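You operate a simulated robot arm through the tools that you are given. There is no shell and no other tool. Be economical: measure what you need, move in short steps, check, and stop when the job is done.

Carry out the task below with a simulated two-armed robot. There is one attempt and no reset: what you move stays moved.

TASK
Pick up the bottle that says "descaler" from the top of the workbench with one hand, pass it to the other hand and put it on the middle of the workbench. Set down upright: bottle.

It is judged by the outcome, as a careful person would: the job done as asked, and still so three seconds after it is handed in. It fails if anything else is knocked over, pushed out of place, dropped, spilled or broken.

THE ROBOT
Two 7-joint arms with two-finger grippers on one trunk, on a base that drives. Base frame: it is fixed to the floor where the robot stands at the start and does not move with it; the origin is under the middle of the robot, x ahead of it, y to its left, z up. Lengths are in m, angles in rad, forces in N, time in s.
The left shoulder is at the start at [0.06, 0.123, 0.945], the right one opposite. With the tool pointing down near the work surface each hand reaches from about 0.36 to 0.8 m from the robot's upright axis, wherever it stands, measured 20 degrees to its own side. Places, roughly: middle of the workbench (34x22 cm) [0.56, -0.6, 0.84]. Payload 1.47 kg a hand.
Tool frame (each hand has its own): the origin (TCP) lies between the finger pads and is the grasp point; the fingertips stand 0.016 m ahead of it; z points along the fingers, y is the line along which they close. The gripper opens to 0.087 m. The gripper's body begins 0.055 m behind the TCP.
Orientation is that of the tool frame in the base frame, as a unit quaternion [w, x, y, z]. With the fingers straight down and closing along the base's y, the tool's x points along the base's -x, its y along +y and its z along -z.

THE INTERFACE
- The arms move only by the tool play_rows. It takes "left_rows", "right_rows" or both (then of equal length, played together; a hand with none holds still); each is a list of rows, each an object of numbers (a shift or turn left out is 0, a gripper value left out holds the last): "dx", "dy", "dz": the shift along the tool's x, y, z in m; "rx", "ry", "rz": the turn, a rotation vector about the tool's x, y, z in rad; "jaw": the finger opening in m, from 0 to 0.087. In form: [{"dx": .., "dy": .., "dz": .., "rx": .., "ry": .., "rz": .., "jaw": ..}, ...]. A call has 1 to 10 rows; each row shifts and turns the commanded pose from where the row before left it, along the tool's axes as they then stand. Each row takes 0.2 s and may step no farther than 0.05 m and 0.15 rad from the row before; otherwise, or with a gripper value out of range, the whole call is refused. A pose out of reach is approached as far as the arm can. The call stops where the force on the tool passes 40 N (or 10 N more than at its start, if that is more) or the arm is blocked; 0.2 s more then pass. Each finger travels about 0.153 m/s and halts on what it meets, pressing with about 28 N; the grip force reading is that of the motor and also rises with nothing between the fingers. The clock runs only during rows and for 0.2 s after the last one: add rows that do not move to give the fingers time. The reply holds the time, the measured pose of the TCP, the force on the tool along the base axes, the opening and the grip force, in the units named above and with some noise, with the torque about the TCP (base axes, N m) and any sound that the robot's microphone picked up, and new pictures: "views" is both (left out), scene, wrist or none (wrist: the cameras of the hands that moved).
- Cameras (640 x 400 px; columns grow to the right, rows downward): "scene" is now at [0.0721, -0.0321, 1.5265]; the picture's right is [-0.38, -0.93, 0.00], its down [-0.58, 0.24, -0.78] and it looks along [0.72, -0.29, -0.63] (base axes); focal length 290 px, centre (320, 200). "left" rides on the left gripper at [0.073, -0.012, -0.09] in its tool frame; the picture's right is [0.16, 0.99, 0.00], its down [-0.72, 0.12, -0.68] and it looks along [-0.67, 0.11, 0.73] (tool axes); focal length 247 px, centre (320, 200). "right" rides on the right gripper at [0.073, 0.012, -0.09] in its tool frame; the picture's right is [-0.16, 0.99, 0.00], its down [-0.72, -0.12, -0.68] and it looks along [-0.67, -0.11, 0.73] (tool axes); focal length 247 px, centre (320, 200). There is no depth. A picture from a camera that has moved, and an enlarged one, comes with that camera's place and axes in the base frame and with its lens. The place of the scene camera against the robot may be out by one fixed shift of up to 0.025 m in any direction.
- move_column(by): slides the trunk up (or, below 0, down) by that many m; the arms and the scene camera ride with it, the base frame stays. It gives what a move gives, with no picture.
- roll_base(legs): drives the robot by 1 to 6 legs, each [ahead, left, turn to the left] in m, m and rad, along the robot's own axes; the way and the turn of a leg run together, so that a leg with both is an arc; at most 1.5 m and 3.142 rad a leg. The arms and the cameras ride along, it lands a little off, and it stops where it bumps. It gives what a move gives, and a new picture of the scene camera.
- head_to(pan, tilt): turns the head with the scene camera to pan (to the left, within 2.094 rad either way) and tilt (down, from -0.506 to 1.204), counted from straight ahead of the robot. It gives what a move gives, and a new picture of the scene camera.
- zoom(camera, box): a new picture of the part [left, top, right, bottom] of that camera's present view, enlarged. No time passes.
- finish_job(): hands the job in; it is judged then, once.

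Go step by step. Nothing tells you exact positions but the pictures and the camera data: compare them with the known pose of the tool, close in by small moves and look again before you grip or let go. The budget is 120 turns and 260 pictures, counting those below and the enlarged ones. Unless the task says otherwise, let go and move clear before handing in, and close with one line.

The tools are called as a command line: name --argument value ..., lists and objects as JSON in quotes. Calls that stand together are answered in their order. play_rows: Moves the arms, as the interface text tells. Its arguments: {"type":"object","properties":{"left_rows":{"type":"array"},"right_rows":{"type":"array"},"views":{"type":"string","enum":["both","scene","wrist","none"]}},"required":[]} The other tools are called the same way: move_column (by) slides the trunk up or down; roll_base (legs) drives the base; head_to (pan, tilt) turns the head that bears the scene camera; zoom (camera, box) takes an enlarged picture of a part of a camera's view; finish_job () hands the job in.

At the start:

```text
clock: 0.0
left_tool_pos: [0.509, 0.0292, 1.1667]
left_tool_rot: [0.001, 0.0, 1.0, 0.0]
left_wrist_force: [0.9, 0.6, -0.1]
left_wrist_torque: [-0.01, 0.02, -0.01]
left_opening: 0.0872
left_finger_force: 0.0
right_tool_pos: [0.3691, -0.3889, 1.1645]
right_tool_rot: [0.0, 0.0, 1.0, 0.0]
right_wrist_force: [-0.3, 0.4, 0.7]
right_wrist_torque: [-0.06, 0.01, -0.01]
right_opening: 0.087
right_finger_force: 0.0
trunk travel left (down, up): [-0.1, 0.13]
robot x, y, heading: [0.0009, 0.0014, -0.002]
head pan, tilt: [-0.387, 0.681]
```

scene: 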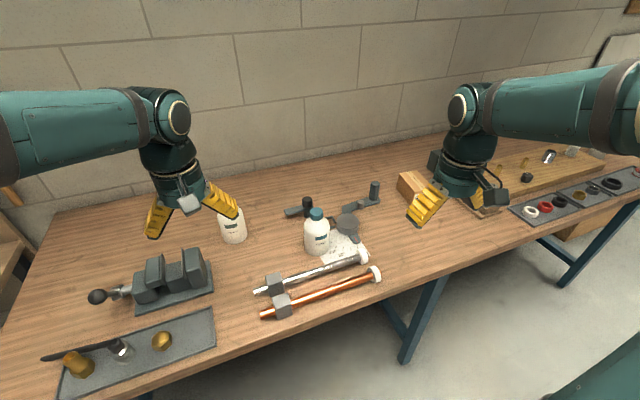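
right: 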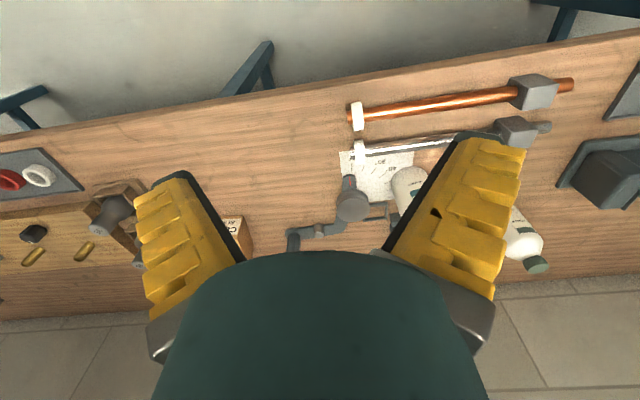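
left: 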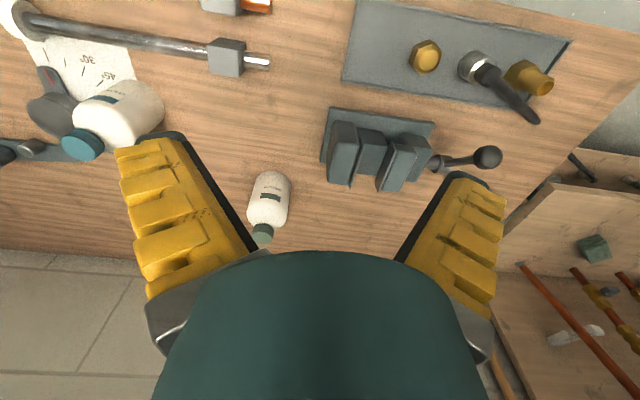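

I see two white bottles, one with a teal cap near the bench's centre and one with a green cap behind the left gripper. I'll zoom in to read the labels.

zoom --camera "scene" --box '[200, 190, 400, 315]'

zoom --camera "left" --box '[60, 60, 300, 250]'

zoom --camera "right" --box '[340, 120, 560, 280]'

```text
3.20 times, centred on (300, 252) of scene
camera zoom: at [0.0721, -0.0321, 1.5265], right [-0.38, -0.93, 0.0], down [-0.58, 0.24, -0.78], along [0.72, -0.29, -0.63], focal length 927 px, centre (384, 32)
```

zoom: 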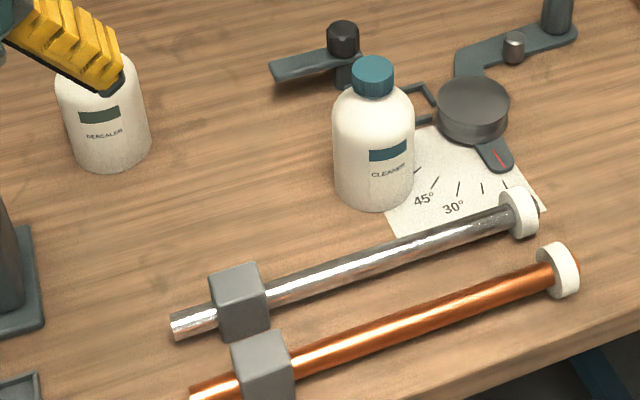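

```text
2.11 times, centred on (180, 155) of left
camera zoom: at [0.4373, 0.0178, 1.2561], right [-0.16, 0.99, 0.0], down [0.72, 0.12, 0.68], along [0.67, 0.11, -0.73], focal length 520 px, centre (615, 295)
```

zoom: 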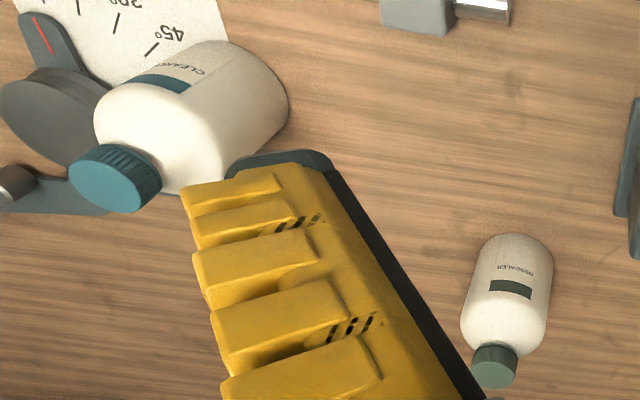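

```text
2.50 times, centred on (450, 200) of right
camera zoom: at [0.2943, -0.3785, 1.2523], right [0.16, 0.99, 0.0], down [0.72, -0.12, 0.68], along [0.67, -0.11, -0.73], focal length 617 px, centre (-5, 200)
```

zoom: 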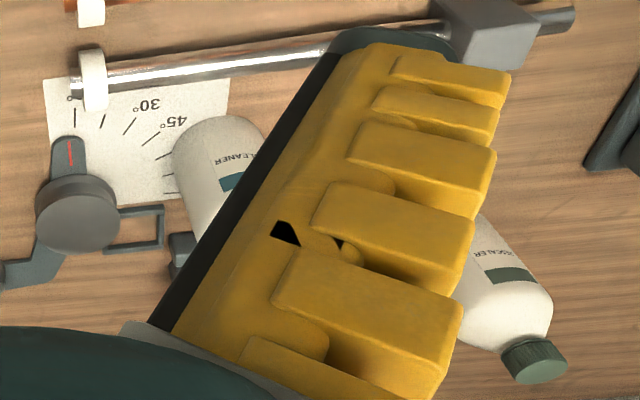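

The descaler is the green-capped bottle, at about [0.80, -0.03] and roughly 13 cm tall. I'll pick it up by the cap with the left hand, hand the body to the right hand in the air, and place it at about [0.56, -0.6]. First I'll shift the base right and slightly ahead so both spots are in reach.

roll_base --legs '[[0.0, -0.25, 0.0], [0.07, 0.0, 0.0]]'

head_to --pan 0.2 --tilt 0.65

```text
clock: 3.4
left_tool_pos: [0.5802, -0.2215, 1.1659]
left_tool_rot: [-0.001, 0.0, 1.0, 0.001]
left_wrist_force: [-0.2, 1.0, 0.0]
left_wrist_torque: [0.03, 0.03, 0.0]
left_opening: 0.0869
left_finger_force: 0.0
right_tool_pos: [0.4394, -0.6416, 1.164]
right_tool_rot: [-0.001, 0.001, 1.0, 0.001]
right_wrist_force: [-0.2, -0.6, 0.0]
right_wrist_torque: [-0.01, 0.03, -0.01]
right_opening: 0.087
right_finger_force: 0.0
trunk travel left (down, up): [-0.1, 0.13]
robot x, y, heading: [0.0696, -0.2515, 0.001]
head pan, tilt: [-0.387, 0.681]
camera scene: at [0.1431, -0.2843, 1.5264], right [-0.38, -0.93, 0.0], down [-0.58, 0.24, -0.78], along [0.72, -0.29, -0.63], focal length 290 px, centre (320, 200)
```

scene: 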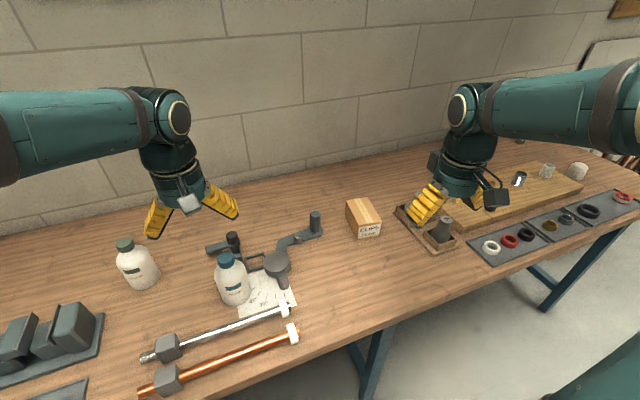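

```text
clock: 4.4
left_tool_pos: [0.5792, -0.2217, 1.1679]
left_tool_rot: [0.0, 0.0, 1.0, 0.0]
left_wrist_force: [0.0, 0.3, -0.1]
left_wrist_torque: [-0.01, 0.01, 0.03]
left_opening: 0.0869
left_finger_force: 0.0
right_tool_pos: [0.4391, -0.6422, 1.1645]
right_tool_rot: [0.0, 0.0, 1.0, 0.0]
right_wrist_force: [-0.3, -1.1, -0.6]
right_wrist_torque: [-0.03, -0.01, -0.01]
right_opening: 0.0868
right_finger_force: 0.0
trunk travel left (down, up): [-0.1, 0.13]
robot x, y, heading: [0.0684, -0.2536, 0.001]
head pan, tilt: [0.201, 0.649]
camera scene: at [0.1473, -0.2347, 1.5292], right [0.2, -0.98, 0.0], down [-0.59, -0.12, -0.8], along [0.78, 0.16, -0.6], focal length 290 px, centre (320, 200)
```

scene: 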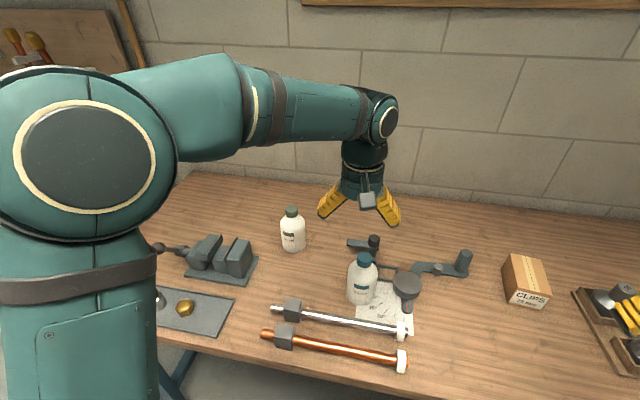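

The middle of the bench is clear, just in front and to the left of the box. I'll bring the left hand across, staying high, toward the descaler and look again.

play_rows --left_rows '[{"dx": -0.025, "dy": 0.035}, {"dx": -0.025, "dy": 0.035}, {"dx": -0.025, "dy": 0.035}, {"dx": -0.025, "dy": 0.035}, {"dx": -0.025, "dy": 0.035}, {"dx": -0.02, "dy": 0.017}, {}]'

```text
clock: 6.0
left_tool_pos: [0.724, -0.0283, 1.1678]
left_tool_rot: [0.0, 0.001, 1.0, 0.0]
left_wrist_force: [0.9, -0.4, -0.2]
left_wrist_torque: [0.05, -0.03, 0.01]
left_opening: 0.0871
left_finger_force: 0.2
right_tool_pos: [0.4375, -0.641, 1.1647]
right_tool_rot: [0.0, 0.0, 1.0, 0.0]
right_wrist_force: [-1.1, 0.6, 0.1]
right_wrist_torque: [0.0, -0.03, 0.01]
right_opening: 0.0871
right_finger_force: 0.0
trunk travel left (down, up): [-0.1, 0.13]
robot x, y, heading: [0.0717, -0.2564, -0.003]
head pan, tilt: [0.201, 0.649]
camera scene: at [0.1468, -0.2347, 1.5293], right [0.2, -0.98, 0.0], down [-0.59, -0.12, -0.8], along [0.78, 0.16, -0.6], focal length 290 px, centre (320, 200)
camera left: at [0.6512, -0.0409, 1.2576], right [-0.16, 0.99, 0.0], down [0.72, 0.12, 0.68], along [0.67, 0.11, -0.73], focal length 247 px, centre (320, 200)
```

scene: 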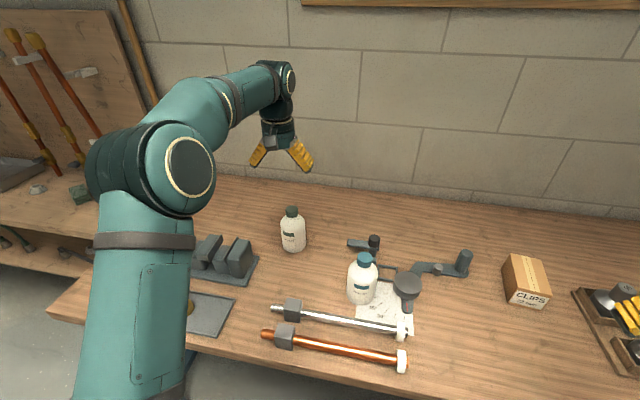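
left: 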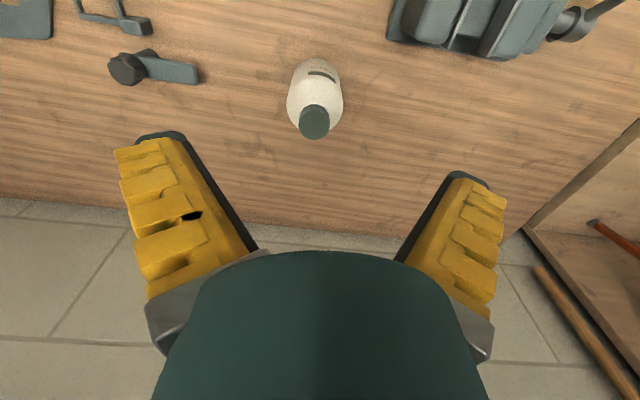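

The cap sits near [0.785, -0.027] with its top around z 0.98. I'll move over it and down partway, then check.

play_rows --left_rows '[{"dx": -0.03}, {"dx": -0.03, "dz": 0.02}, {"dz": 0.03}, {"dz": 0.03}, {"dz": 0.02}, {}]'

zoom --camera "scene" --box '[230, 120, 350, 260]'

```text
clock: 7.4
left_tool_pos: [0.7839, -0.0295, 1.0675]
left_tool_rot: [0.0, 0.0, 1.0, 0.0]
left_wrist_force: [0.3, 0.1, -0.2]
left_wrist_torque: [-0.03, -0.01, -0.02]
left_opening: 0.0871
left_finger_force: 0.1
right_tool_pos: [0.4389, -0.6415, 1.1645]
right_tool_rot: [0.0, 0.0, 1.0, 0.0]
right_wrist_force: [0.8, 0.3, 0.1]
right_wrist_torque: [0.0, 0.02, -0.03]
right_opening: 0.0871
right_finger_force: 0.0
trunk travel left (down, up): [-0.1, 0.13]
robot x, y, heading: [0.0691, -0.2514, 0.006]
head pan, tilt: [0.201, 0.649]
camera scene: at [0.1474, -0.2347, 1.5292], right [0.2, -0.98, 0.0], down [-0.59, -0.12, -0.8], along [0.78, 0.16, -0.6], focal length 290 px, centre (320, 200)
camera left: at [0.7117, -0.0421, 1.1572], right [-0.16, 0.99, 0.0], down [0.72, 0.12, 0.68], along [0.67, 0.11, -0.73], focal length 247 px, centre (320, 200)
```

scene: 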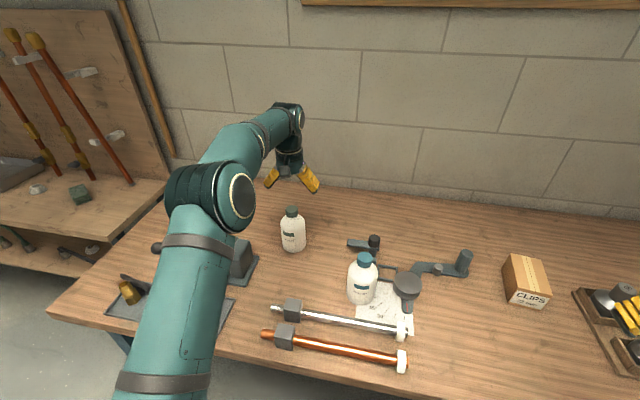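
left: 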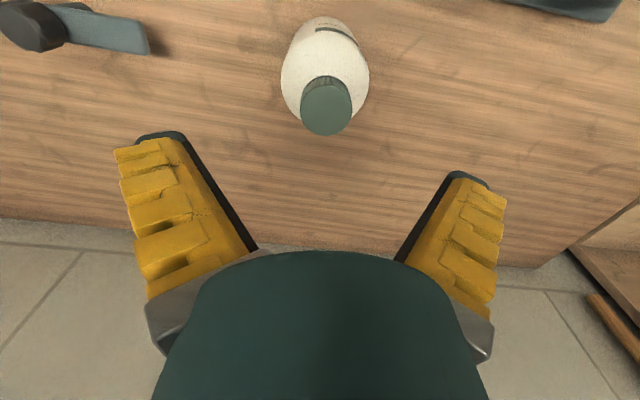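

```text
2.86 times, centred on (290, 190) of scene
camera zoom: at [0.1474, -0.2347, 1.5292], right [0.2, -0.98, 0.0], down [-0.59, -0.12, -0.8], along [0.78, 0.16, -0.6], focal length 827 px, centre (406, 229)
```

zoom: 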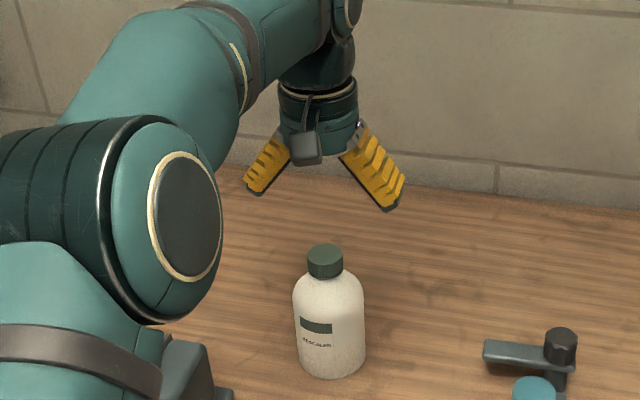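

The cap's top centre comes out at about [0.779, -0.0265, 0.992]. I'll come down to just over it and check the alignment.

play_rows --left_rows '[{"dx": 0.004, "dy": 0.003, "dz": 0.02}, {"dz": 0.02}, {"dz": 0.015}, {}]'

zoom --camera "scene" --box '[230, 160, 350, 260]'

```text
clock: 8.4
left_tool_pos: [0.7805, -0.026, 1.0124]
left_tool_rot: [-0.001, 0.0, 1.0, 0.0]
left_wrist_force: [0.0, -0.8, -0.2]
left_wrist_torque: [0.03, 0.03, -0.02]
left_opening: 0.0868
left_finger_force: 0.1
right_tool_pos: [0.4389, -0.6413, 1.1637]
right_tool_rot: [0.0, 0.0, 1.0, 0.0]
right_wrist_force: [-0.2, -0.5, -0.1]
right_wrist_torque: [0.0, -0.01, -0.03]
right_opening: 0.0869
right_finger_force: 0.1
trunk travel left (down, up): [-0.1, 0.13]
robot x, y, heading: [0.0701, -0.2539, 0.003]
head pan, tilt: [0.201, 0.649]
camera scene: at [0.1472, -0.2347, 1.5293], right [0.2, -0.98, 0.0], down [-0.59, -0.12, -0.8], along [0.78, 0.16, -0.6], focal length 290 px, centre (320, 200)
camera left: at [0.7078, -0.0385, 1.1012], right [-0.16, 0.99, 0.0], down [0.72, 0.12, 0.68], along [0.67, 0.11, -0.73], focal length 247 px, centre (320, 200)
```

scene: 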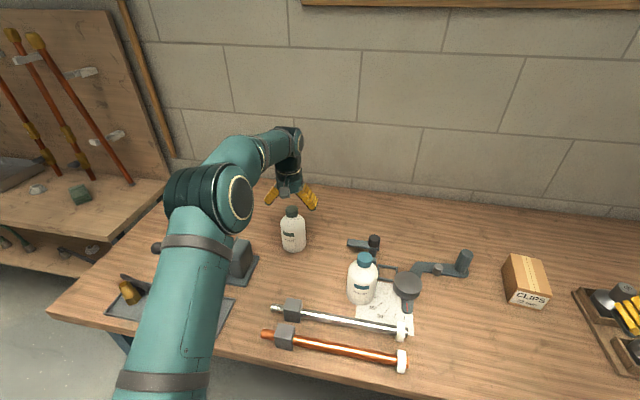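
left: 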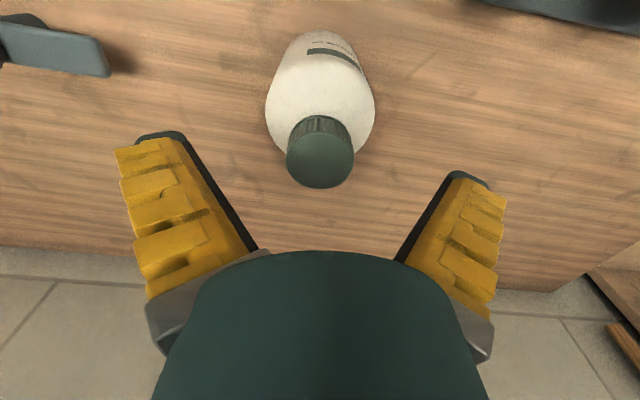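

```text
4.00 times, centred on (290, 210) of scene
camera zoom: at [0.1472, -0.2347, 1.5293], right [0.2, -0.98, 0.0], down [-0.59, -0.12, -0.8], along [0.78, 0.16, -0.6], focal length 1158 px, centre (440, 160)
```

zoom: 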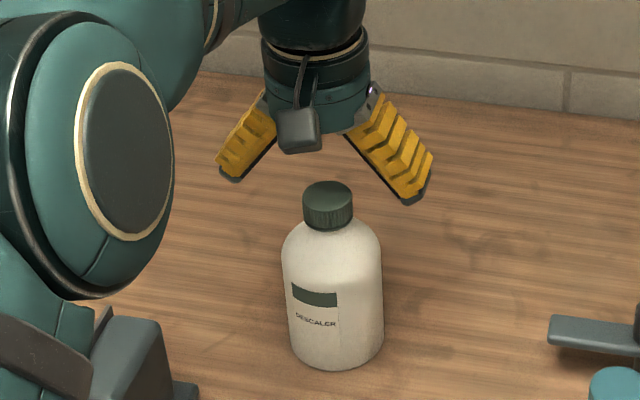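

The cap is centred under the TCP. I'll lower onto it and close.

play_rows --left_rows '[{"dz": 0.017}, {"dz": 0.016}, {}, {"jaw": 0.05}, {"jaw": 0.03}, {"jaw": 0.02}, {}, {}]'

zoom --camera "scene" --box '[230, 160, 350, 260]'

```text
clock: 10.2
left_tool_pos: [0.7798, -0.0269, 0.9799]
left_tool_rot: [0.001, -0.001, 1.0, 0.0]
left_wrist_force: [-0.1, 0.9, 10.4]
left_wrist_torque: [0.01, 0.01, 0.03]
left_opening: 0.0281
left_finger_force: 27.3
right_tool_pos: [0.4383, -0.6414, 1.1627]
right_tool_rot: [0.0, 0.0, 1.0, -0.001]
right_wrist_force: [0.1, -0.2, 0.0]
right_wrist_torque: [-0.01, 0.02, -0.01]
right_opening: 0.087
right_finger_force: 0.0
trunk travel left (down, up): [-0.1, 0.13]
robot x, y, heading: [0.0695, -0.2516, -0.004]
head pan, tilt: [0.201, 0.649]
camera scene: at [0.1464, -0.2348, 1.5294], right [0.2, -0.98, 0.0], down [-0.59, -0.12, -0.8], along [0.78, 0.16, -0.6], focal length 290 px, centre (320, 200)
camera left: at [0.7074, -0.039, 1.0691], right [-0.16, 0.99, 0.0], down [0.72, 0.12, 0.68], along [0.67, 0.11, -0.73], focal length 247 px, centre (320, 200)
```

scene: 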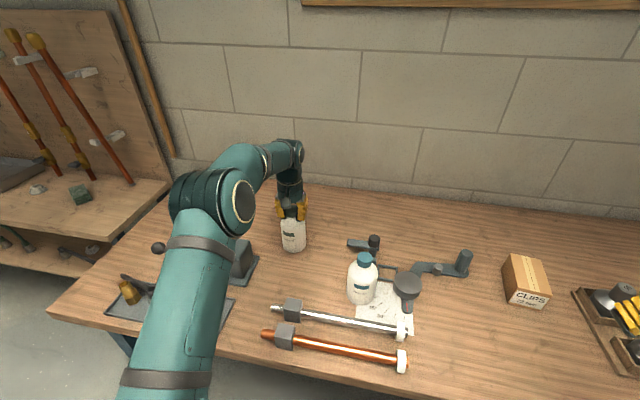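
left: 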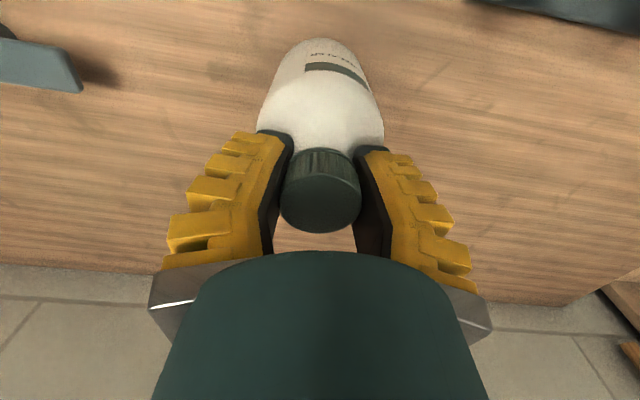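

```text
4.00 times, centred on (290, 210) of scene
camera zoom: at [0.1464, -0.2348, 1.5294], right [0.2, -0.98, 0.0], down [-0.59, -0.12, -0.8], along [0.78, 0.16, -0.6], focal length 1158 px, centre (440, 160)
```

zoom: 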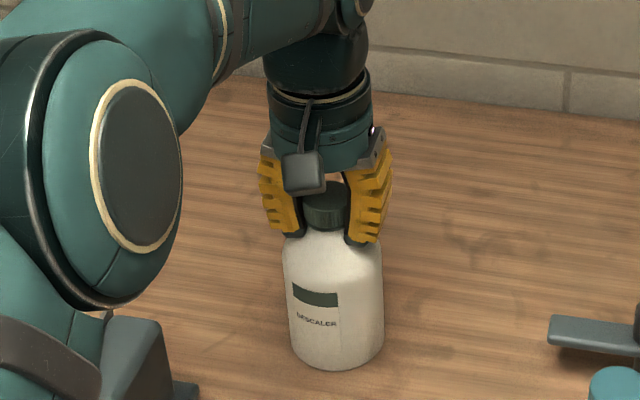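

The cap is gripped (opening 0.028). I'll lift straight up and check that the bottle comes along.

play_rows --left_rows '[{"dz": -0.02}, {"dz": -0.03}, {"dz": -0.04}, {"dz": -0.05}, {"dz": -0.05}, {"dz": -0.04}, {}]'

zoom --camera "scene" --box '[230, 80, 390, 260]'

```text
clock: 11.8
left_tool_pos: [0.77, -0.029, 1.1971]
left_tool_rot: [-0.001, 0.0, 1.0, 0.0]
left_wrist_force: [0.2, 0.7, -3.9]
left_wrist_torque: [0.02, 0.0, -0.02]
left_opening: 0.0276
left_finger_force: 27.9
left hand out of reach, approached as far as the arm can: row 6
right_tool_pos: [0.4392, -0.6419, 1.164]
right_tool_rot: [-0.001, 0.0, 1.0, 0.0]
right_wrist_force: [0.1, -0.2, -0.3]
right_wrist_torque: [0.0, 0.03, 0.01]
right_opening: 0.0869
right_finger_force: 0.1
trunk travel left (down, up): [-0.1, 0.13]
robot x, y, heading: [0.0672, -0.2466, -0.001]
head pan, tilt: [0.201, 0.649]
camera scene: at [0.1486, -0.2346, 1.5291], right [0.2, -0.98, 0.0], down [-0.59, -0.12, -0.8], along [0.78, 0.16, -0.61], focal length 290 px, centre (320, 200)
camera left: at [0.6971, -0.0409, 1.2871], right [-0.16, 0.99, 0.0], down [0.73, 0.12, 0.68], along [0.67, 0.11, -0.73], focal length 247 px, centre (320, 200)
```

scene: 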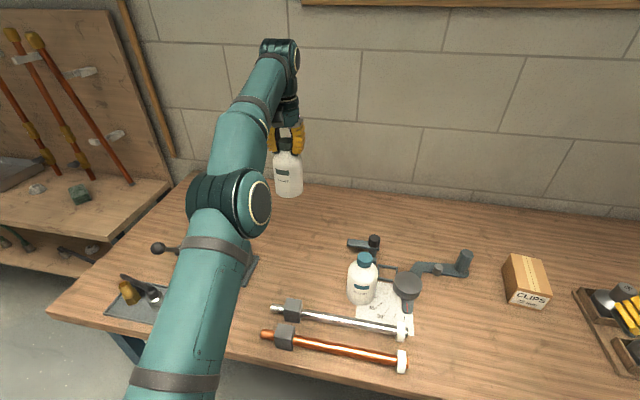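
left: 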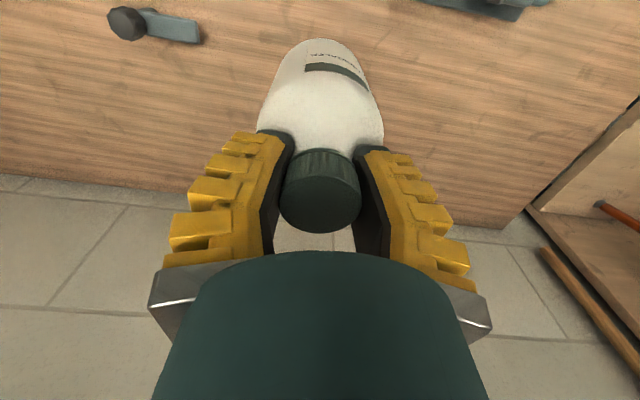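

```text
2.22 times, centred on (310, 170) of scene
camera zoom: at [0.1486, -0.2346, 1.5291], right [0.2, -0.98, 0.0], down [-0.59, -0.12, -0.8], along [0.78, 0.16, -0.61], focal length 644 px, centre (342, 267)
```

zoom: 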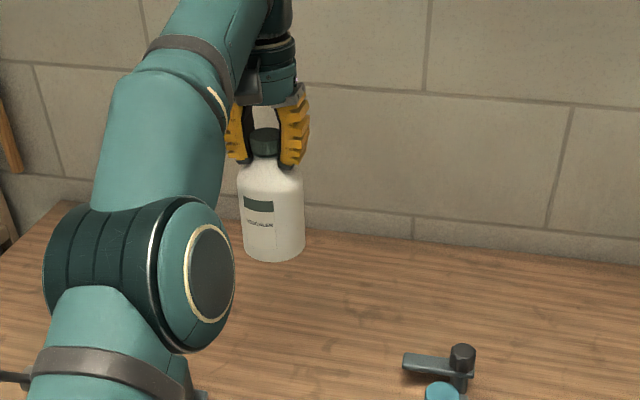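

The bottle is hanging firmly from the left hand, with its base about 0.14 m below the TCP. I'll bring it to the handover spot at about [0.65, -0.35] and move the right hand forward ready to pitch.

play_rows --left_rows '[{"dx": 0.006, "dy": -0.02}, {"dx": 0.015, "dy": -0.04}, {"dx": 0.015, "dy": -0.04}, {"dx": 0.015, "dy": -0.04}, {"dx": 0.015, "dy": -0.04}, {"dx": 0.015, "dy": -0.04}, {"dx": 0.015, "dy": -0.04}, {"dx": 0.015, "dy": -0.04}, {"dx": 0.006, "dy": -0.02}, {}]' --right_rows '[{"dx": -0.02}, {"dx": -0.02}, {"dx": -0.02}, {"dx": -0.02}, {"dx": -0.02}, {"dx": -0.02}, {"dx": -0.02}, {"dx": -0.01}, {}, {}]' --views "none"

head_to --pan -0.3 --tilt 0.6

```text
clock: 14.0
left_tool_pos: [0.6525, -0.3467, 1.1958]
left_tool_rot: [0.0, 0.0, 1.0, -0.001]
left_wrist_force: [0.2, -0.3, -3.9]
left_wrist_torque: [0.0, -0.02, -0.01]
left_opening: 0.0274
left_finger_force: 27.7
right_tool_pos: [0.5886, -0.6417, 1.1649]
right_tool_rot: [0.001, 0.0, 1.0, 0.001]
right_wrist_force: [-0.1, -0.4, -0.5]
right_wrist_torque: [0.0, 0.0, 0.02]
right_opening: 0.0869
right_finger_force: 0.0
trunk travel left (down, up): [-0.1, 0.13]
robot x, y, heading: [0.0679, -0.2543, 0.0]
head pan, tilt: [0.201, 0.649]
```

```text
clock: 14.9
left_tool_pos: [0.6516, -0.3462, 1.1964]
left_tool_rot: [-0.001, 0.0, 1.0, 0.0]
left_wrist_force: [0.7, 0.4, -5.0]
left_wrist_torque: [-0.01, -0.01, -0.05]
left_opening: 0.027
left_finger_force: 27.7
right_tool_pos: [0.59, -0.6413, 1.1646]
right_tool_rot: [0.0, 0.0, 1.0, 0.0]
right_wrist_force: [-0.5, 0.2, -0.2]
right_wrist_torque: [0.0, -0.02, -0.03]
right_opening: 0.0871
right_finger_force: 0.1
trunk travel left (down, up): [-0.1, 0.13]
robot x, y, heading: [0.0714, -0.2526, 0.001]
head pan, tilt: [-0.3, 0.6]
camera scene: at [0.147, -0.2781, 1.5335], right [-0.29, -0.96, 0.0], down [-0.54, 0.17, -0.82], along [0.79, -0.24, -0.57], focal length 290 px, centre (320, 200)
```

scene: 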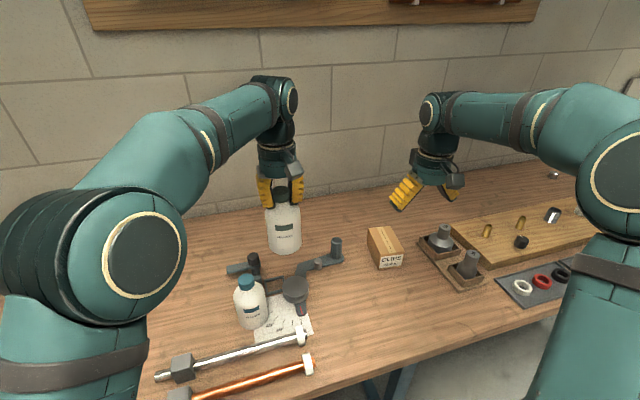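

Both hands are in place. Next I'll pitch the right hand so its fingers point forward, about 25° below horizontal.

play_rows --right_rows '[{"ry": -0.1418}, {"ry": -0.1418}, {"ry": -0.1418}, {"ry": -0.1418}, {"ry": -0.1418}, {"ry": -0.1418}, {"ry": -0.1418}, {"ry": -0.1418}, {}]'

```text
clock: 16.9
left_tool_pos: [0.6522, -0.3467, 1.1943]
left_tool_rot: [0.0, 0.0, 1.0, 0.0]
left_wrist_force: [0.0, 0.7, -4.1]
left_wrist_torque: [-0.01, -0.01, 0.0]
left_opening: 0.027
left_finger_force: 28.7
right_tool_pos: [0.5886, -0.6371, 1.1632]
right_tool_rot: [0.52, -0.005, 0.854, 0.007]
right_wrist_force: [0.4, 0.4, 0.0]
right_wrist_torque: [0.0, 0.01, 0.03]
right_opening: 0.0867
right_finger_force: 0.0
right hand out of reach, approached as far as the arm can: row 8
trunk travel left (down, up): [-0.1, 0.13]
robot x, y, heading: [0.0673, -0.2498, 0.003]
head pan, tilt: [-0.3, 0.6]
camera scene: at [0.147, -0.2783, 1.5335], right [-0.3, -0.96, 0.0], down [-0.54, 0.17, -0.82], along [0.79, -0.24, -0.57], focal length 290 px, centre (320, 200)
camera right: at [0.4738, -0.6289, 1.138], right [0.06, 0.99, 0.15], down [-0.27, -0.13, 0.95], along [0.96, -0.09, 0.26], focal length 247 px, centre (320, 200)
```

scene: 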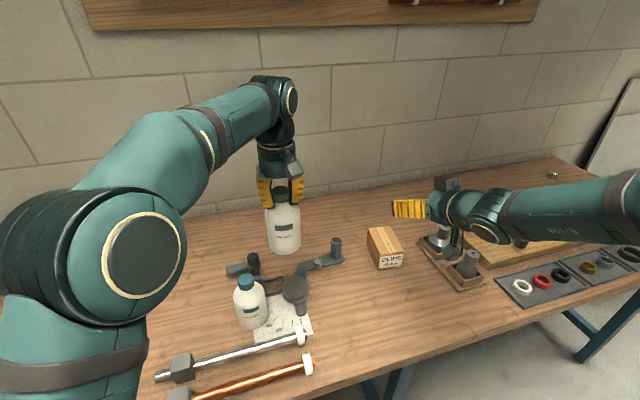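
right: 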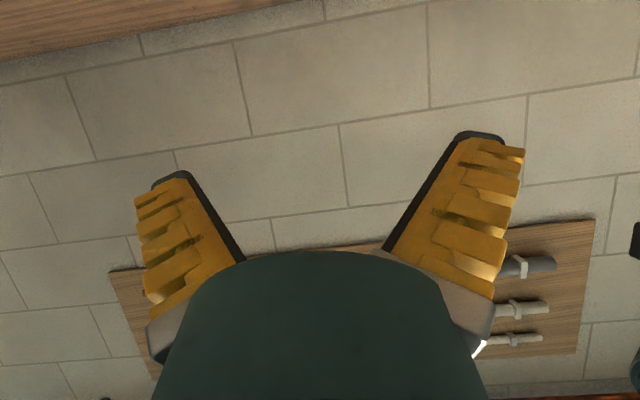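

The right hand reached about 27° below horizontal. Before the handover I'll test, empty, whether it can hold this pose low over the middle of the bench.

play_rows --right_rows '[{"dx": 0.035, "dz": 0.012, "dy": 0.011}, {"dx": 0.035, "dz": 0.012, "dy": 0.011}, {"dx": 0.035, "dz": 0.012, "dy": 0.011}, {"dx": 0.035, "dz": 0.012, "dy": 0.011}, {"dx": 0.035, "dz": 0.012, "dy": 0.011}, {"dx": 0.025, "dz": 0.01, "dy": 0.008}, {}]'

```text
clock: 18.6
left_tool_pos: [0.6525, -0.3468, 1.1942]
left_tool_rot: [0.0, 0.0, 1.0, -0.001]
left_wrist_force: [-1.1, 0.3, -4.2]
left_wrist_torque: [-0.01, 0.02, -0.01]
left_opening: 0.0271
left_finger_force: 28.4
right_tool_pos: [0.564, -0.5754, 0.9534]
right_tool_rot: [0.538, 0.0, 0.843, 0.0]
right_wrist_force: [0.1, 0.2, 0.7]
right_wrist_torque: [-0.01, 0.01, 0.04]
right_opening: 0.0868
right_finger_force: 0.1
trunk travel left (down, up): [-0.1, 0.13]
robot x, y, heading: [0.07, -0.2483, -0.0]
head pan, tilt: [-0.3, 0.6]
camera scene: at [0.1465, -0.2782, 1.5336], right [-0.3, -0.96, 0.0], down [-0.54, 0.17, -0.83], along [0.79, -0.24, -0.56], focal length 290 px, centre (320, 200)
camera right: at [0.4517, -0.5651, 0.9225], right [0.07, 0.99, 0.14], down [-0.31, -0.12, 0.94], along [0.95, -0.11, 0.3], focal length 247 px, centre (320, 200)
```

scene: 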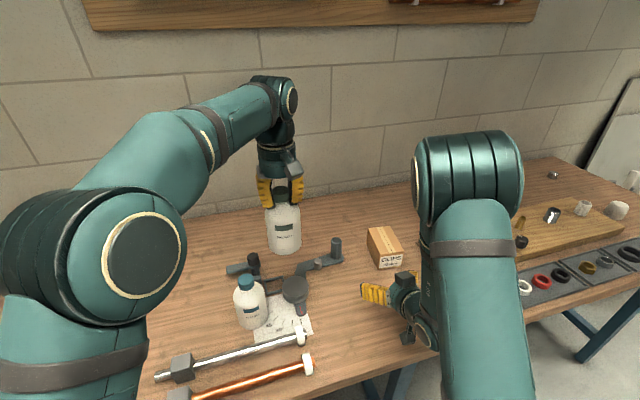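
right: 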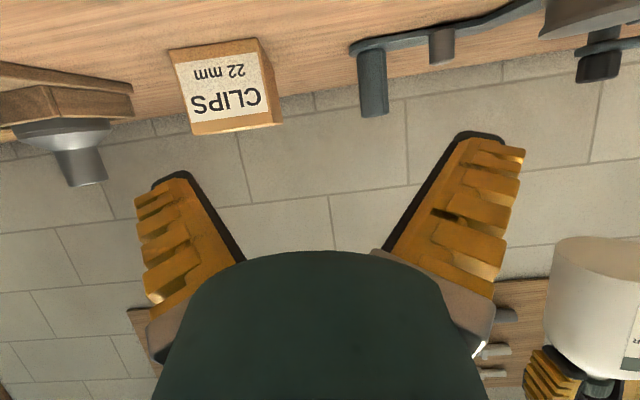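

The low pose over the middle of the bench is reachable. I'll bring the right hand back up to a pre-grasp spot behind the bottle body.

play_rows --right_rows '[{"dx": -0.0364, "dz": -0.0245}, {"dx": -0.0364, "dz": -0.0245}, {"dx": -0.0364, "dz": -0.0245}, {"dx": -0.0364, "dz": -0.0245}, {"dx": -0.0364, "dz": -0.0245}, {"dy": 0.0457}, {"dy": 0.0457}, {"dy": 0.0457}, {"dy": 0.0457}, {"dy": 0.0457}]'

```text
clock: 20.8
left_tool_pos: [0.6576, -0.34, 1.1878]
left_tool_rot: [-0.007, -0.008, 1.0, 0.003]
left_wrist_force: [-0.4, -0.5, -3.9]
left_wrist_torque: [0.02, -0.01, 0.0]
left_opening: 0.0272
left_finger_force: 27.7
right_tool_pos: [0.5446, -0.4293, 1.1535]
right_tool_rot: [0.513, 0.101, 0.852, -0.006]
right_wrist_force: [-0.4, 0.2, -0.4]
right_wrist_torque: [0.03, 0.05, 0.02]
right_opening: 0.0872
right_finger_force: 0.0
trunk travel left (down, up): [-0.1, 0.13]
robot x, y, heading: [0.0696, -0.2511, 0.003]
head pan, tilt: [-0.3, 0.6]
stopped in row 10 (right hand): the arm was blocked; the commanded pose is now the measured one
camera scene: at [0.1471, -0.2784, 1.5335], right [-0.3, -0.96, 0.0], down [-0.54, 0.17, -0.82], along [0.79, -0.24, -0.57], focal length 290 px, centre (320, 200)
camera right: at [0.4338, -0.3954, 1.131], right [0.25, 0.94, 0.23], down [-0.29, -0.16, 0.95], along [0.92, -0.3, 0.23], focal length 247 px, centre (320, 200)
```

scene: 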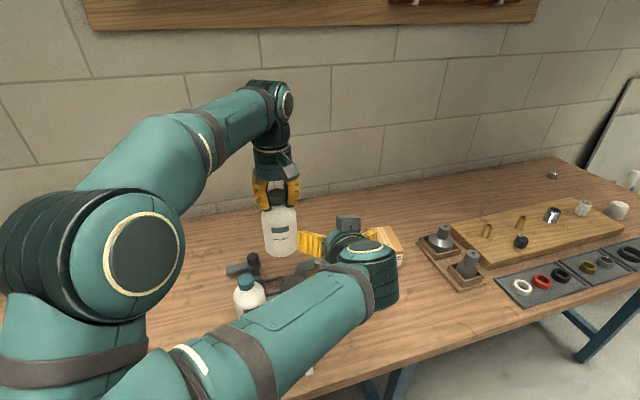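
right: 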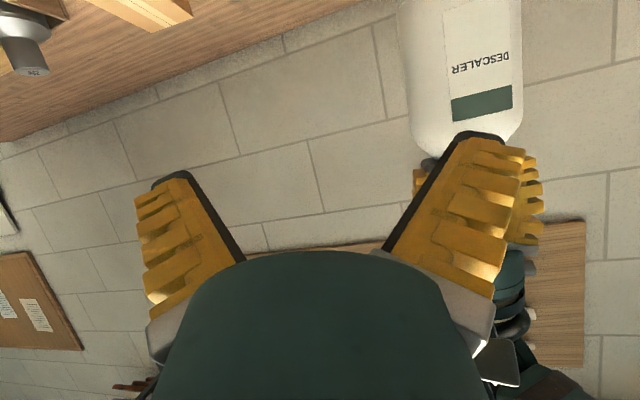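

The right elbow swung inward and touched the left arm. I'll back the right hand off to its own side, then move the handover further right and ahead.

play_rows --right_rows '[{"dy": -0.02}, {"dy": -0.045}, {"dy": -0.045}, {"dy": -0.045}, {"dy": -0.045}, {}]'

```text
clock: 21.9
left_tool_pos: [0.6576, -0.3435, 1.1866]
left_tool_rot: [-0.007, -0.006, 1.0, 0.0]
left_wrist_force: [0.1, -0.2, -4.0]
left_wrist_torque: [0.0, 0.02, -0.01]
left_opening: 0.0274
left_finger_force: 28.0
right_tool_pos: [0.5367, -0.4997, 1.1653]
right_tool_rot: [0.537, 0.018, 0.842, 0.043]
right_wrist_force: [-0.4, -1.0, -1.0]
right_wrist_torque: [0.0, -0.03, 0.05]
right_opening: 0.0869
right_finger_force: 0.1
trunk travel left (down, up): [-0.1, 0.13]
robot x, y, heading: [0.0689, -0.2509, 0.003]
head pan, tilt: [-0.3, 0.6]
stopped in row 5 (right hand): the arm was blocked; the commanded pose is now the measured one
camera scene: at [0.1477, -0.2807, 1.5334], right [-0.29, -0.96, 0.0], down [-0.54, 0.17, -0.82], along [0.79, -0.24, -0.57], focal length 290 px, centre (320, 200)
camera right: at [0.422, -0.4889, 1.1366], right [0.05, 0.97, 0.23], down [-0.31, -0.21, 0.93], along [0.95, -0.12, 0.29], focal length 247 px, centre (320, 200)
```

scene: 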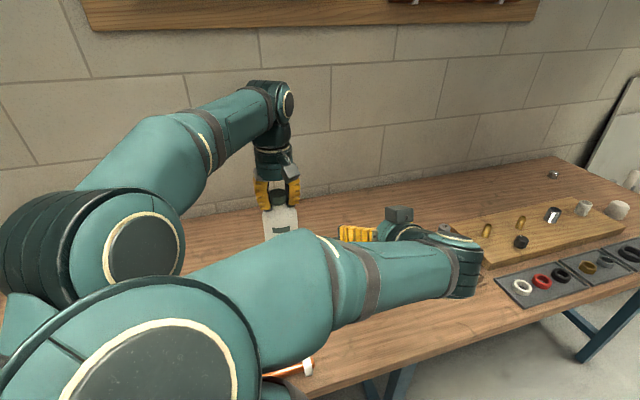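
right: 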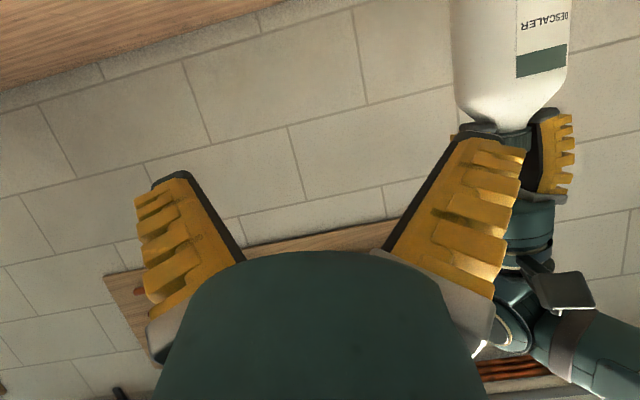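

The two arms' elbows are touching, so I'll shift the left hand slightly left to free them. Then I'll extend the right hand forward and to its own side to straighten its elbow.

play_rows --left_rows '[{"dy": 0.03}, {"dy": 0.04}, {"dy": 0.04}, {}]' --views "none"

play_rows --right_rows '[{"dx": -0.005, "dz": 0.01, "dy": -0.02}, {"dx": -0.01, "dz": 0.02, "dy": -0.03}, {"dx": -0.01, "dz": 0.02, "dy": -0.03}, {"dy": -0.03}, {}]'

```text
clock: 22.9
left_tool_pos: [0.6556, -0.2304, 1.1902]
left_tool_rot: [-0.006, -0.006, 1.0, 0.001]
left_wrist_force: [-0.5, 0.8, -4.2]
left_wrist_torque: [0.0, 0.0, 0.0]
left_opening: 0.0272
left_finger_force: 28.5
right_tool_pos: [0.5353, -0.5013, 1.166]
right_tool_rot: [0.537, 0.02, 0.842, 0.041]
right_wrist_force: [0.0, -0.4, -0.6]
right_wrist_torque: [-0.02, 0.03, -0.02]
right_opening: 0.087
right_finger_force: 0.1
trunk travel left (down, up): [-0.1, 0.13]
robot x, y, heading: [0.0689, -0.2511, -0.001]
head pan, tilt: [-0.3, 0.6]
```

```text
clock: 24.1
left_tool_pos: [0.6568, -0.23, 1.1888]
left_tool_rot: [-0.006, -0.008, 1.0, 0.0]
left_wrist_force: [0.0, 0.2, -3.5]
left_wrist_torque: [-0.02, 0.02, 0.0]
left_opening: 0.0272
left_finger_force: 27.6
right_tool_pos: [0.5927, -0.605, 1.1567]
right_tool_rot: [0.538, 0.018, 0.842, 0.042]
right_wrist_force: [0.2, 0.1, -0.6]
right_wrist_torque: [0.0, -0.02, -0.03]
right_opening: 0.0872
right_finger_force: 0.1
trunk travel left (down, up): [-0.1, 0.13]
robot x, y, heading: [0.0695, -0.2517, 0.0]
head pan, tilt: [-0.3, 0.6]
camera scene: at [0.1475, -0.2776, 1.5335], right [-0.29, -0.96, 0.0], down [-0.54, 0.17, -0.82], along [0.79, -0.24, -0.57], focal length 290 px, centre (320, 200)
camera right: at [0.4781, -0.5944, 1.1275], right [0.05, 0.97, 0.23], down [-0.31, -0.2, 0.93], along [0.95, -0.12, 0.29], focal length 247 px, centre (320, 200)
```

scene: 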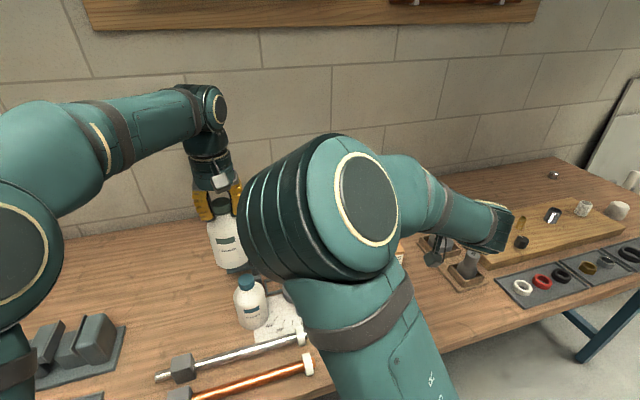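
right: 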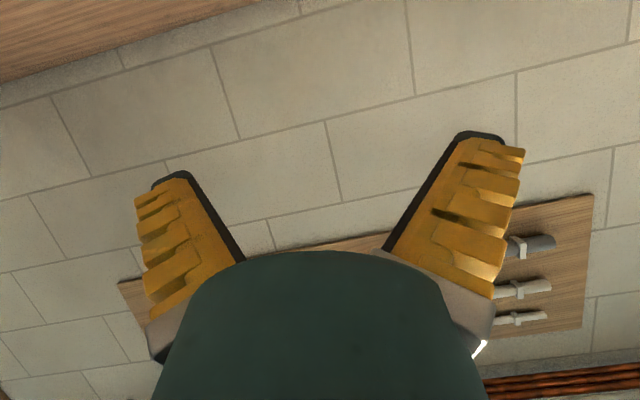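

The arms are free again. I'll level the right hand's closing axis and yaw it about 40° left, so its wrist stays on the right side when it reaches the bottle.

play_rows --right_rows '[{"rz": -0.1}, {"rx": -0.127, "rz": -0.059}, {"rx": -0.127, "rz": -0.059}, {"rx": -0.127, "rz": -0.059}, {"rx": -0.127, "rz": -0.059}, {"rx": -0.127, "rz": -0.059}, {}]'

```text
clock: 25.6
left_tool_pos: [0.656, -0.2296, 1.1892]
left_tool_rot: [-0.006, -0.007, 1.0, -0.001]
left_wrist_force: [-0.9, 0.0, -3.9]
left_wrist_torque: [-0.01, -0.01, -0.01]
left_opening: 0.027
left_finger_force: 28.5
right_tool_pos: [0.5932, -0.6074, 1.1588]
right_tool_rot: [0.501, -0.312, 0.783, 0.197]
right_wrist_force: [-0.1, -0.1, 0.0]
right_wrist_torque: [-0.03, 0.02, 0.03]
right_opening: 0.0871
right_finger_force: 0.1
trunk travel left (down, up): [-0.1, 0.13]
robot x, y, heading: [0.0702, -0.2531, 0.002]
head pan, tilt: [-0.3, 0.6]
camera scene: at [0.1472, -0.2776, 1.5335], right [-0.29, -0.96, 0.0], down [-0.54, 0.17, -0.83], along [0.79, -0.24, -0.56], focal length 290 px, centre (320, 200)
camera right: at [0.5016, -0.6769, 1.1278], right [-0.63, 0.76, 0.14], down [-0.15, -0.3, 0.94], along [0.76, 0.57, 0.3], focal length 247 px, centre (320, 200)
```

scene: 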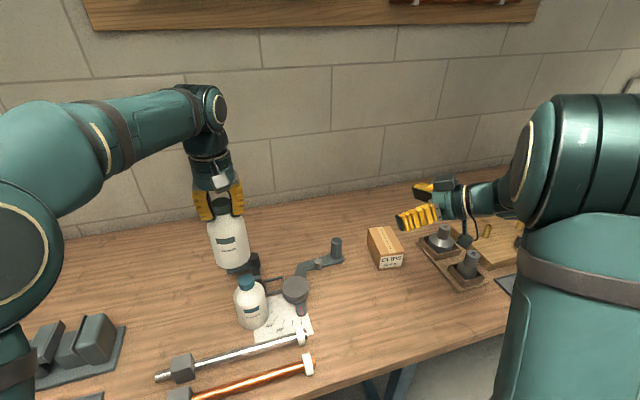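
right: 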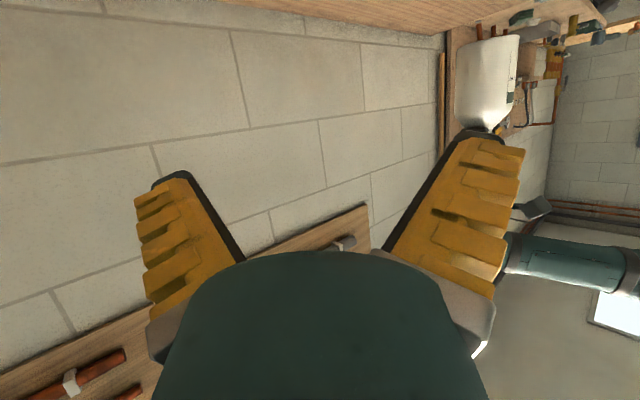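

The right elbow is now safely out to the right, and the hand points forward-left with its closing axis level. I'll bring the bottle back to about y = -0.39.

play_rows --left_rows '[{"dy": -0.02}, {"dy": -0.04}, {"dy": -0.04}, {"dy": -0.04}, {"dy": -0.02}, {}]'

```text
clock: 27.1
left_tool_pos: [0.6583, -0.3911, 1.1909]
left_tool_rot: [-0.005, -0.007, 1.0, -0.001]
left_wrist_force: [0.6, -0.7, -5.0]
left_wrist_torque: [0.02, 0.01, -0.02]
left_opening: 0.0272
left_finger_force: 27.9
right_tool_pos: [0.592, -0.6076, 1.1572]
right_tool_rot: [0.502, -0.311, 0.783, 0.198]
right_wrist_force: [-0.1, 0.8, 0.4]
right_wrist_torque: [0.0, 0.01, 0.0]
right_opening: 0.0871
right_finger_force: 0.0
trunk travel left (down, up): [-0.1, 0.13]
robot x, y, heading: [0.0684, -0.2545, -0.001]
head pan, tilt: [-0.3, 0.6]
camera scene: at [0.1473, -0.2782, 1.5335], right [-0.29, -0.96, 0.0], down [-0.54, 0.17, -0.82], along [0.79, -0.24, -0.57], focal length 290 px, centre (320, 200)
camera left: at [0.5879, -0.4035, 1.2807], right [-0.17, 0.99, 0.0], down [0.73, 0.13, 0.67], along [0.66, 0.12, -0.74], focal length 247 px, centre (320, 200)
```

scene: 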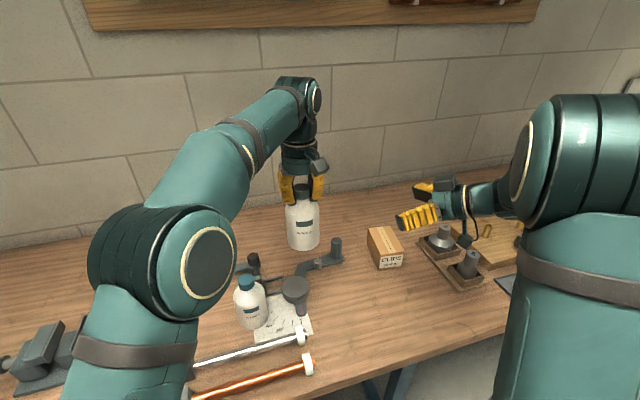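
left: 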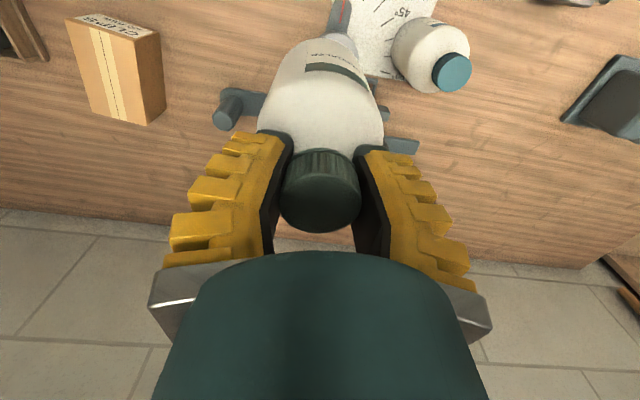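

The bottle axis is at about [0.658, -0.391]. I'll move the right hand to 13 cm behind it along its own approach line.

play_rows --right_rows '[{"dx": -0.0106, "dy": 0.0282, "dz": 0.0154}, {"dx": -0.0106, "dy": 0.0282, "dz": 0.0154}, {"dx": -0.0106, "dy": 0.0282, "dz": 0.0154}, {"dx": -0.0106, "dy": 0.0282, "dz": 0.0154}, {}]'

```text
clock: 28.2
left_tool_pos: [0.6592, -0.391, 1.1896]
left_tool_rot: [-0.006, -0.008, 1.0, 0.0]
left_wrist_force: [0.2, 0.1, -4.4]
left_wrist_torque: [-0.02, -0.03, 0.0]
left_opening: 0.0274
left_finger_force: 28.3
right_tool_pos: [0.5695, -0.4758, 1.171]
right_tool_rot: [0.502, -0.311, 0.783, 0.198]
right_wrist_force: [-0.3, 0.0, -0.4]
right_wrist_torque: [-0.02, -0.03, -0.01]
right_opening: 0.0872
right_finger_force: 0.0
trunk travel left (down, up): [-0.1, 0.13]
robot x, y, heading: [0.0704, -0.2515, -0.0]
head pan, tilt: [-0.3, 0.6]
camera scene: at [0.1475, -0.2786, 1.5335], right [-0.29, -0.96, 0.0], down [-0.54, 0.17, -0.82], along [0.79, -0.24, -0.57], focal length 290 px, centre (320, 200)
camera right: at [0.4784, -0.5445, 1.1399], right [-0.63, 0.76, 0.14], down [-0.15, -0.3, 0.94], along [0.76, 0.57, 0.3], focal length 247 px, centre (320, 200)
```

scene: 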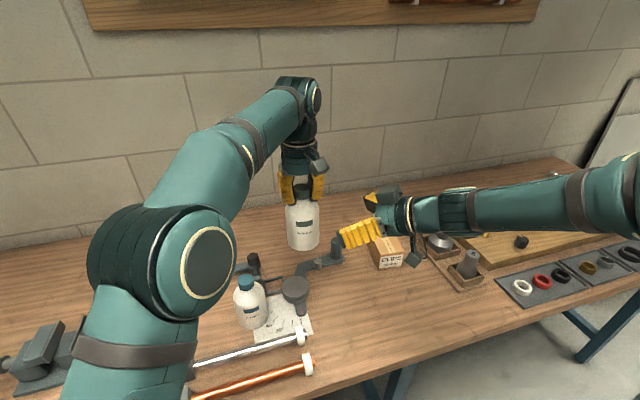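
right: 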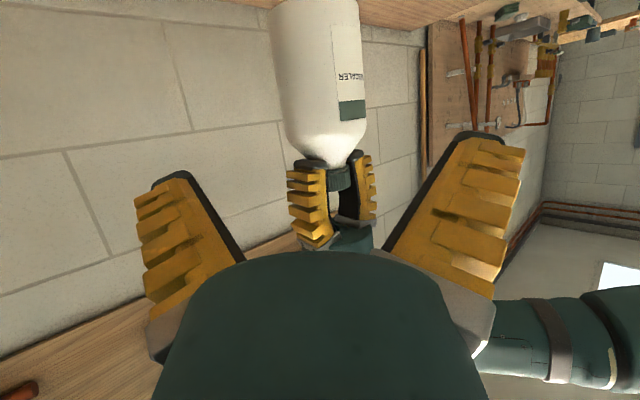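

The bottle is centred between the right hand's open fingers and clear of the left fingers. I'll advance most of the way and check.

play_rows --right_rows '[{"dz": 0.025}, {"dz": 0.025}, {"dz": 0.02}, {"dz": 0.02}, {}]'

zoom --camera "scene" --box '[240, 130, 440, 290]'

```text
clock: 29.4
left_tool_pos: [0.6591, -0.3898, 1.1913]
left_tool_rot: [-0.006, -0.007, 1.0, 0.0]
left_wrist_force: [-0.5, -0.2, -4.0]
left_wrist_torque: [0.01, -0.02, 0.0]
left_opening: 0.0273
left_finger_force: 27.6
right_tool_pos: [0.6282, -0.419, 1.1327]
right_tool_rot: [0.501, -0.312, 0.782, 0.2]
right_wrist_force: [-0.3, -0.2, 0.3]
right_wrist_torque: [-0.02, 0.0, 0.01]
right_opening: 0.087
right_finger_force: 0.0
trunk travel left (down, up): [-0.1, 0.13]
robot x, y, heading: [0.0693, -0.2518, 0.003]
head pan, tilt: [-0.3, 0.6]
camera scene: at [0.147, -0.2785, 1.5335], right [-0.29, -0.96, 0.0], down [-0.54, 0.17, -0.83], along [0.79, -0.24, -0.56], focal length 290 px, centre (320, 200)
camera right: at [0.5373, -0.4886, 1.1009], right [-0.63, 0.76, 0.14], down [-0.15, -0.3, 0.94], along [0.76, 0.57, 0.3], focal length 247 px, centre (320, 200)
```

scene: 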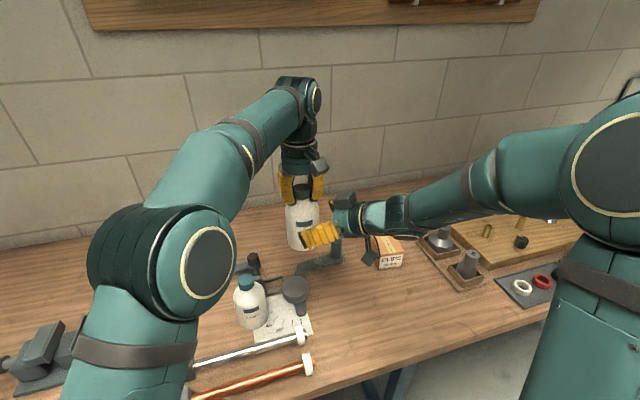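
right: 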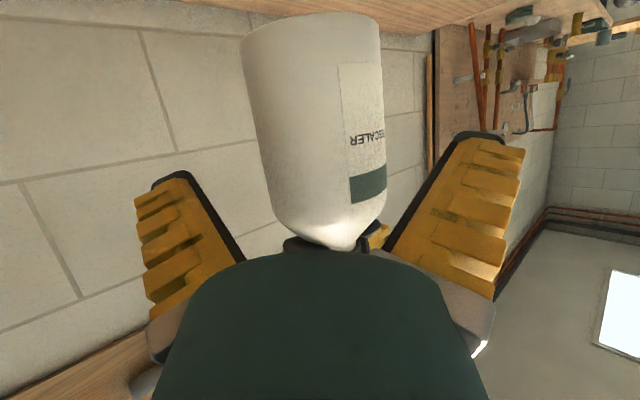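

```text
2.50 times, centred on (340, 210) of scene
camera zoom: at [0.147, -0.2785, 1.5335], right [-0.29, -0.96, 0.0], down [-0.54, 0.17, -0.83], along [0.79, -0.24, -0.56], focal length 724 px, centre (270, 175)
```

zoom: 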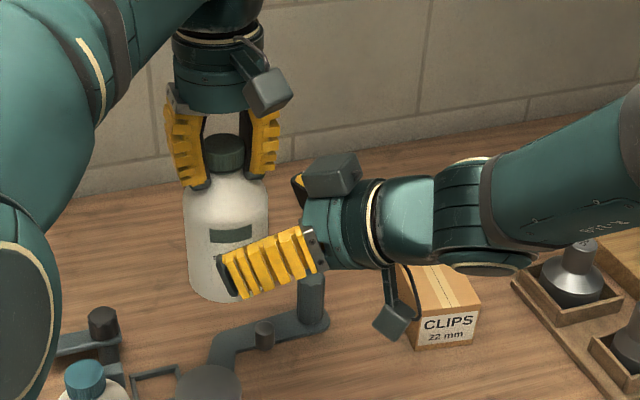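

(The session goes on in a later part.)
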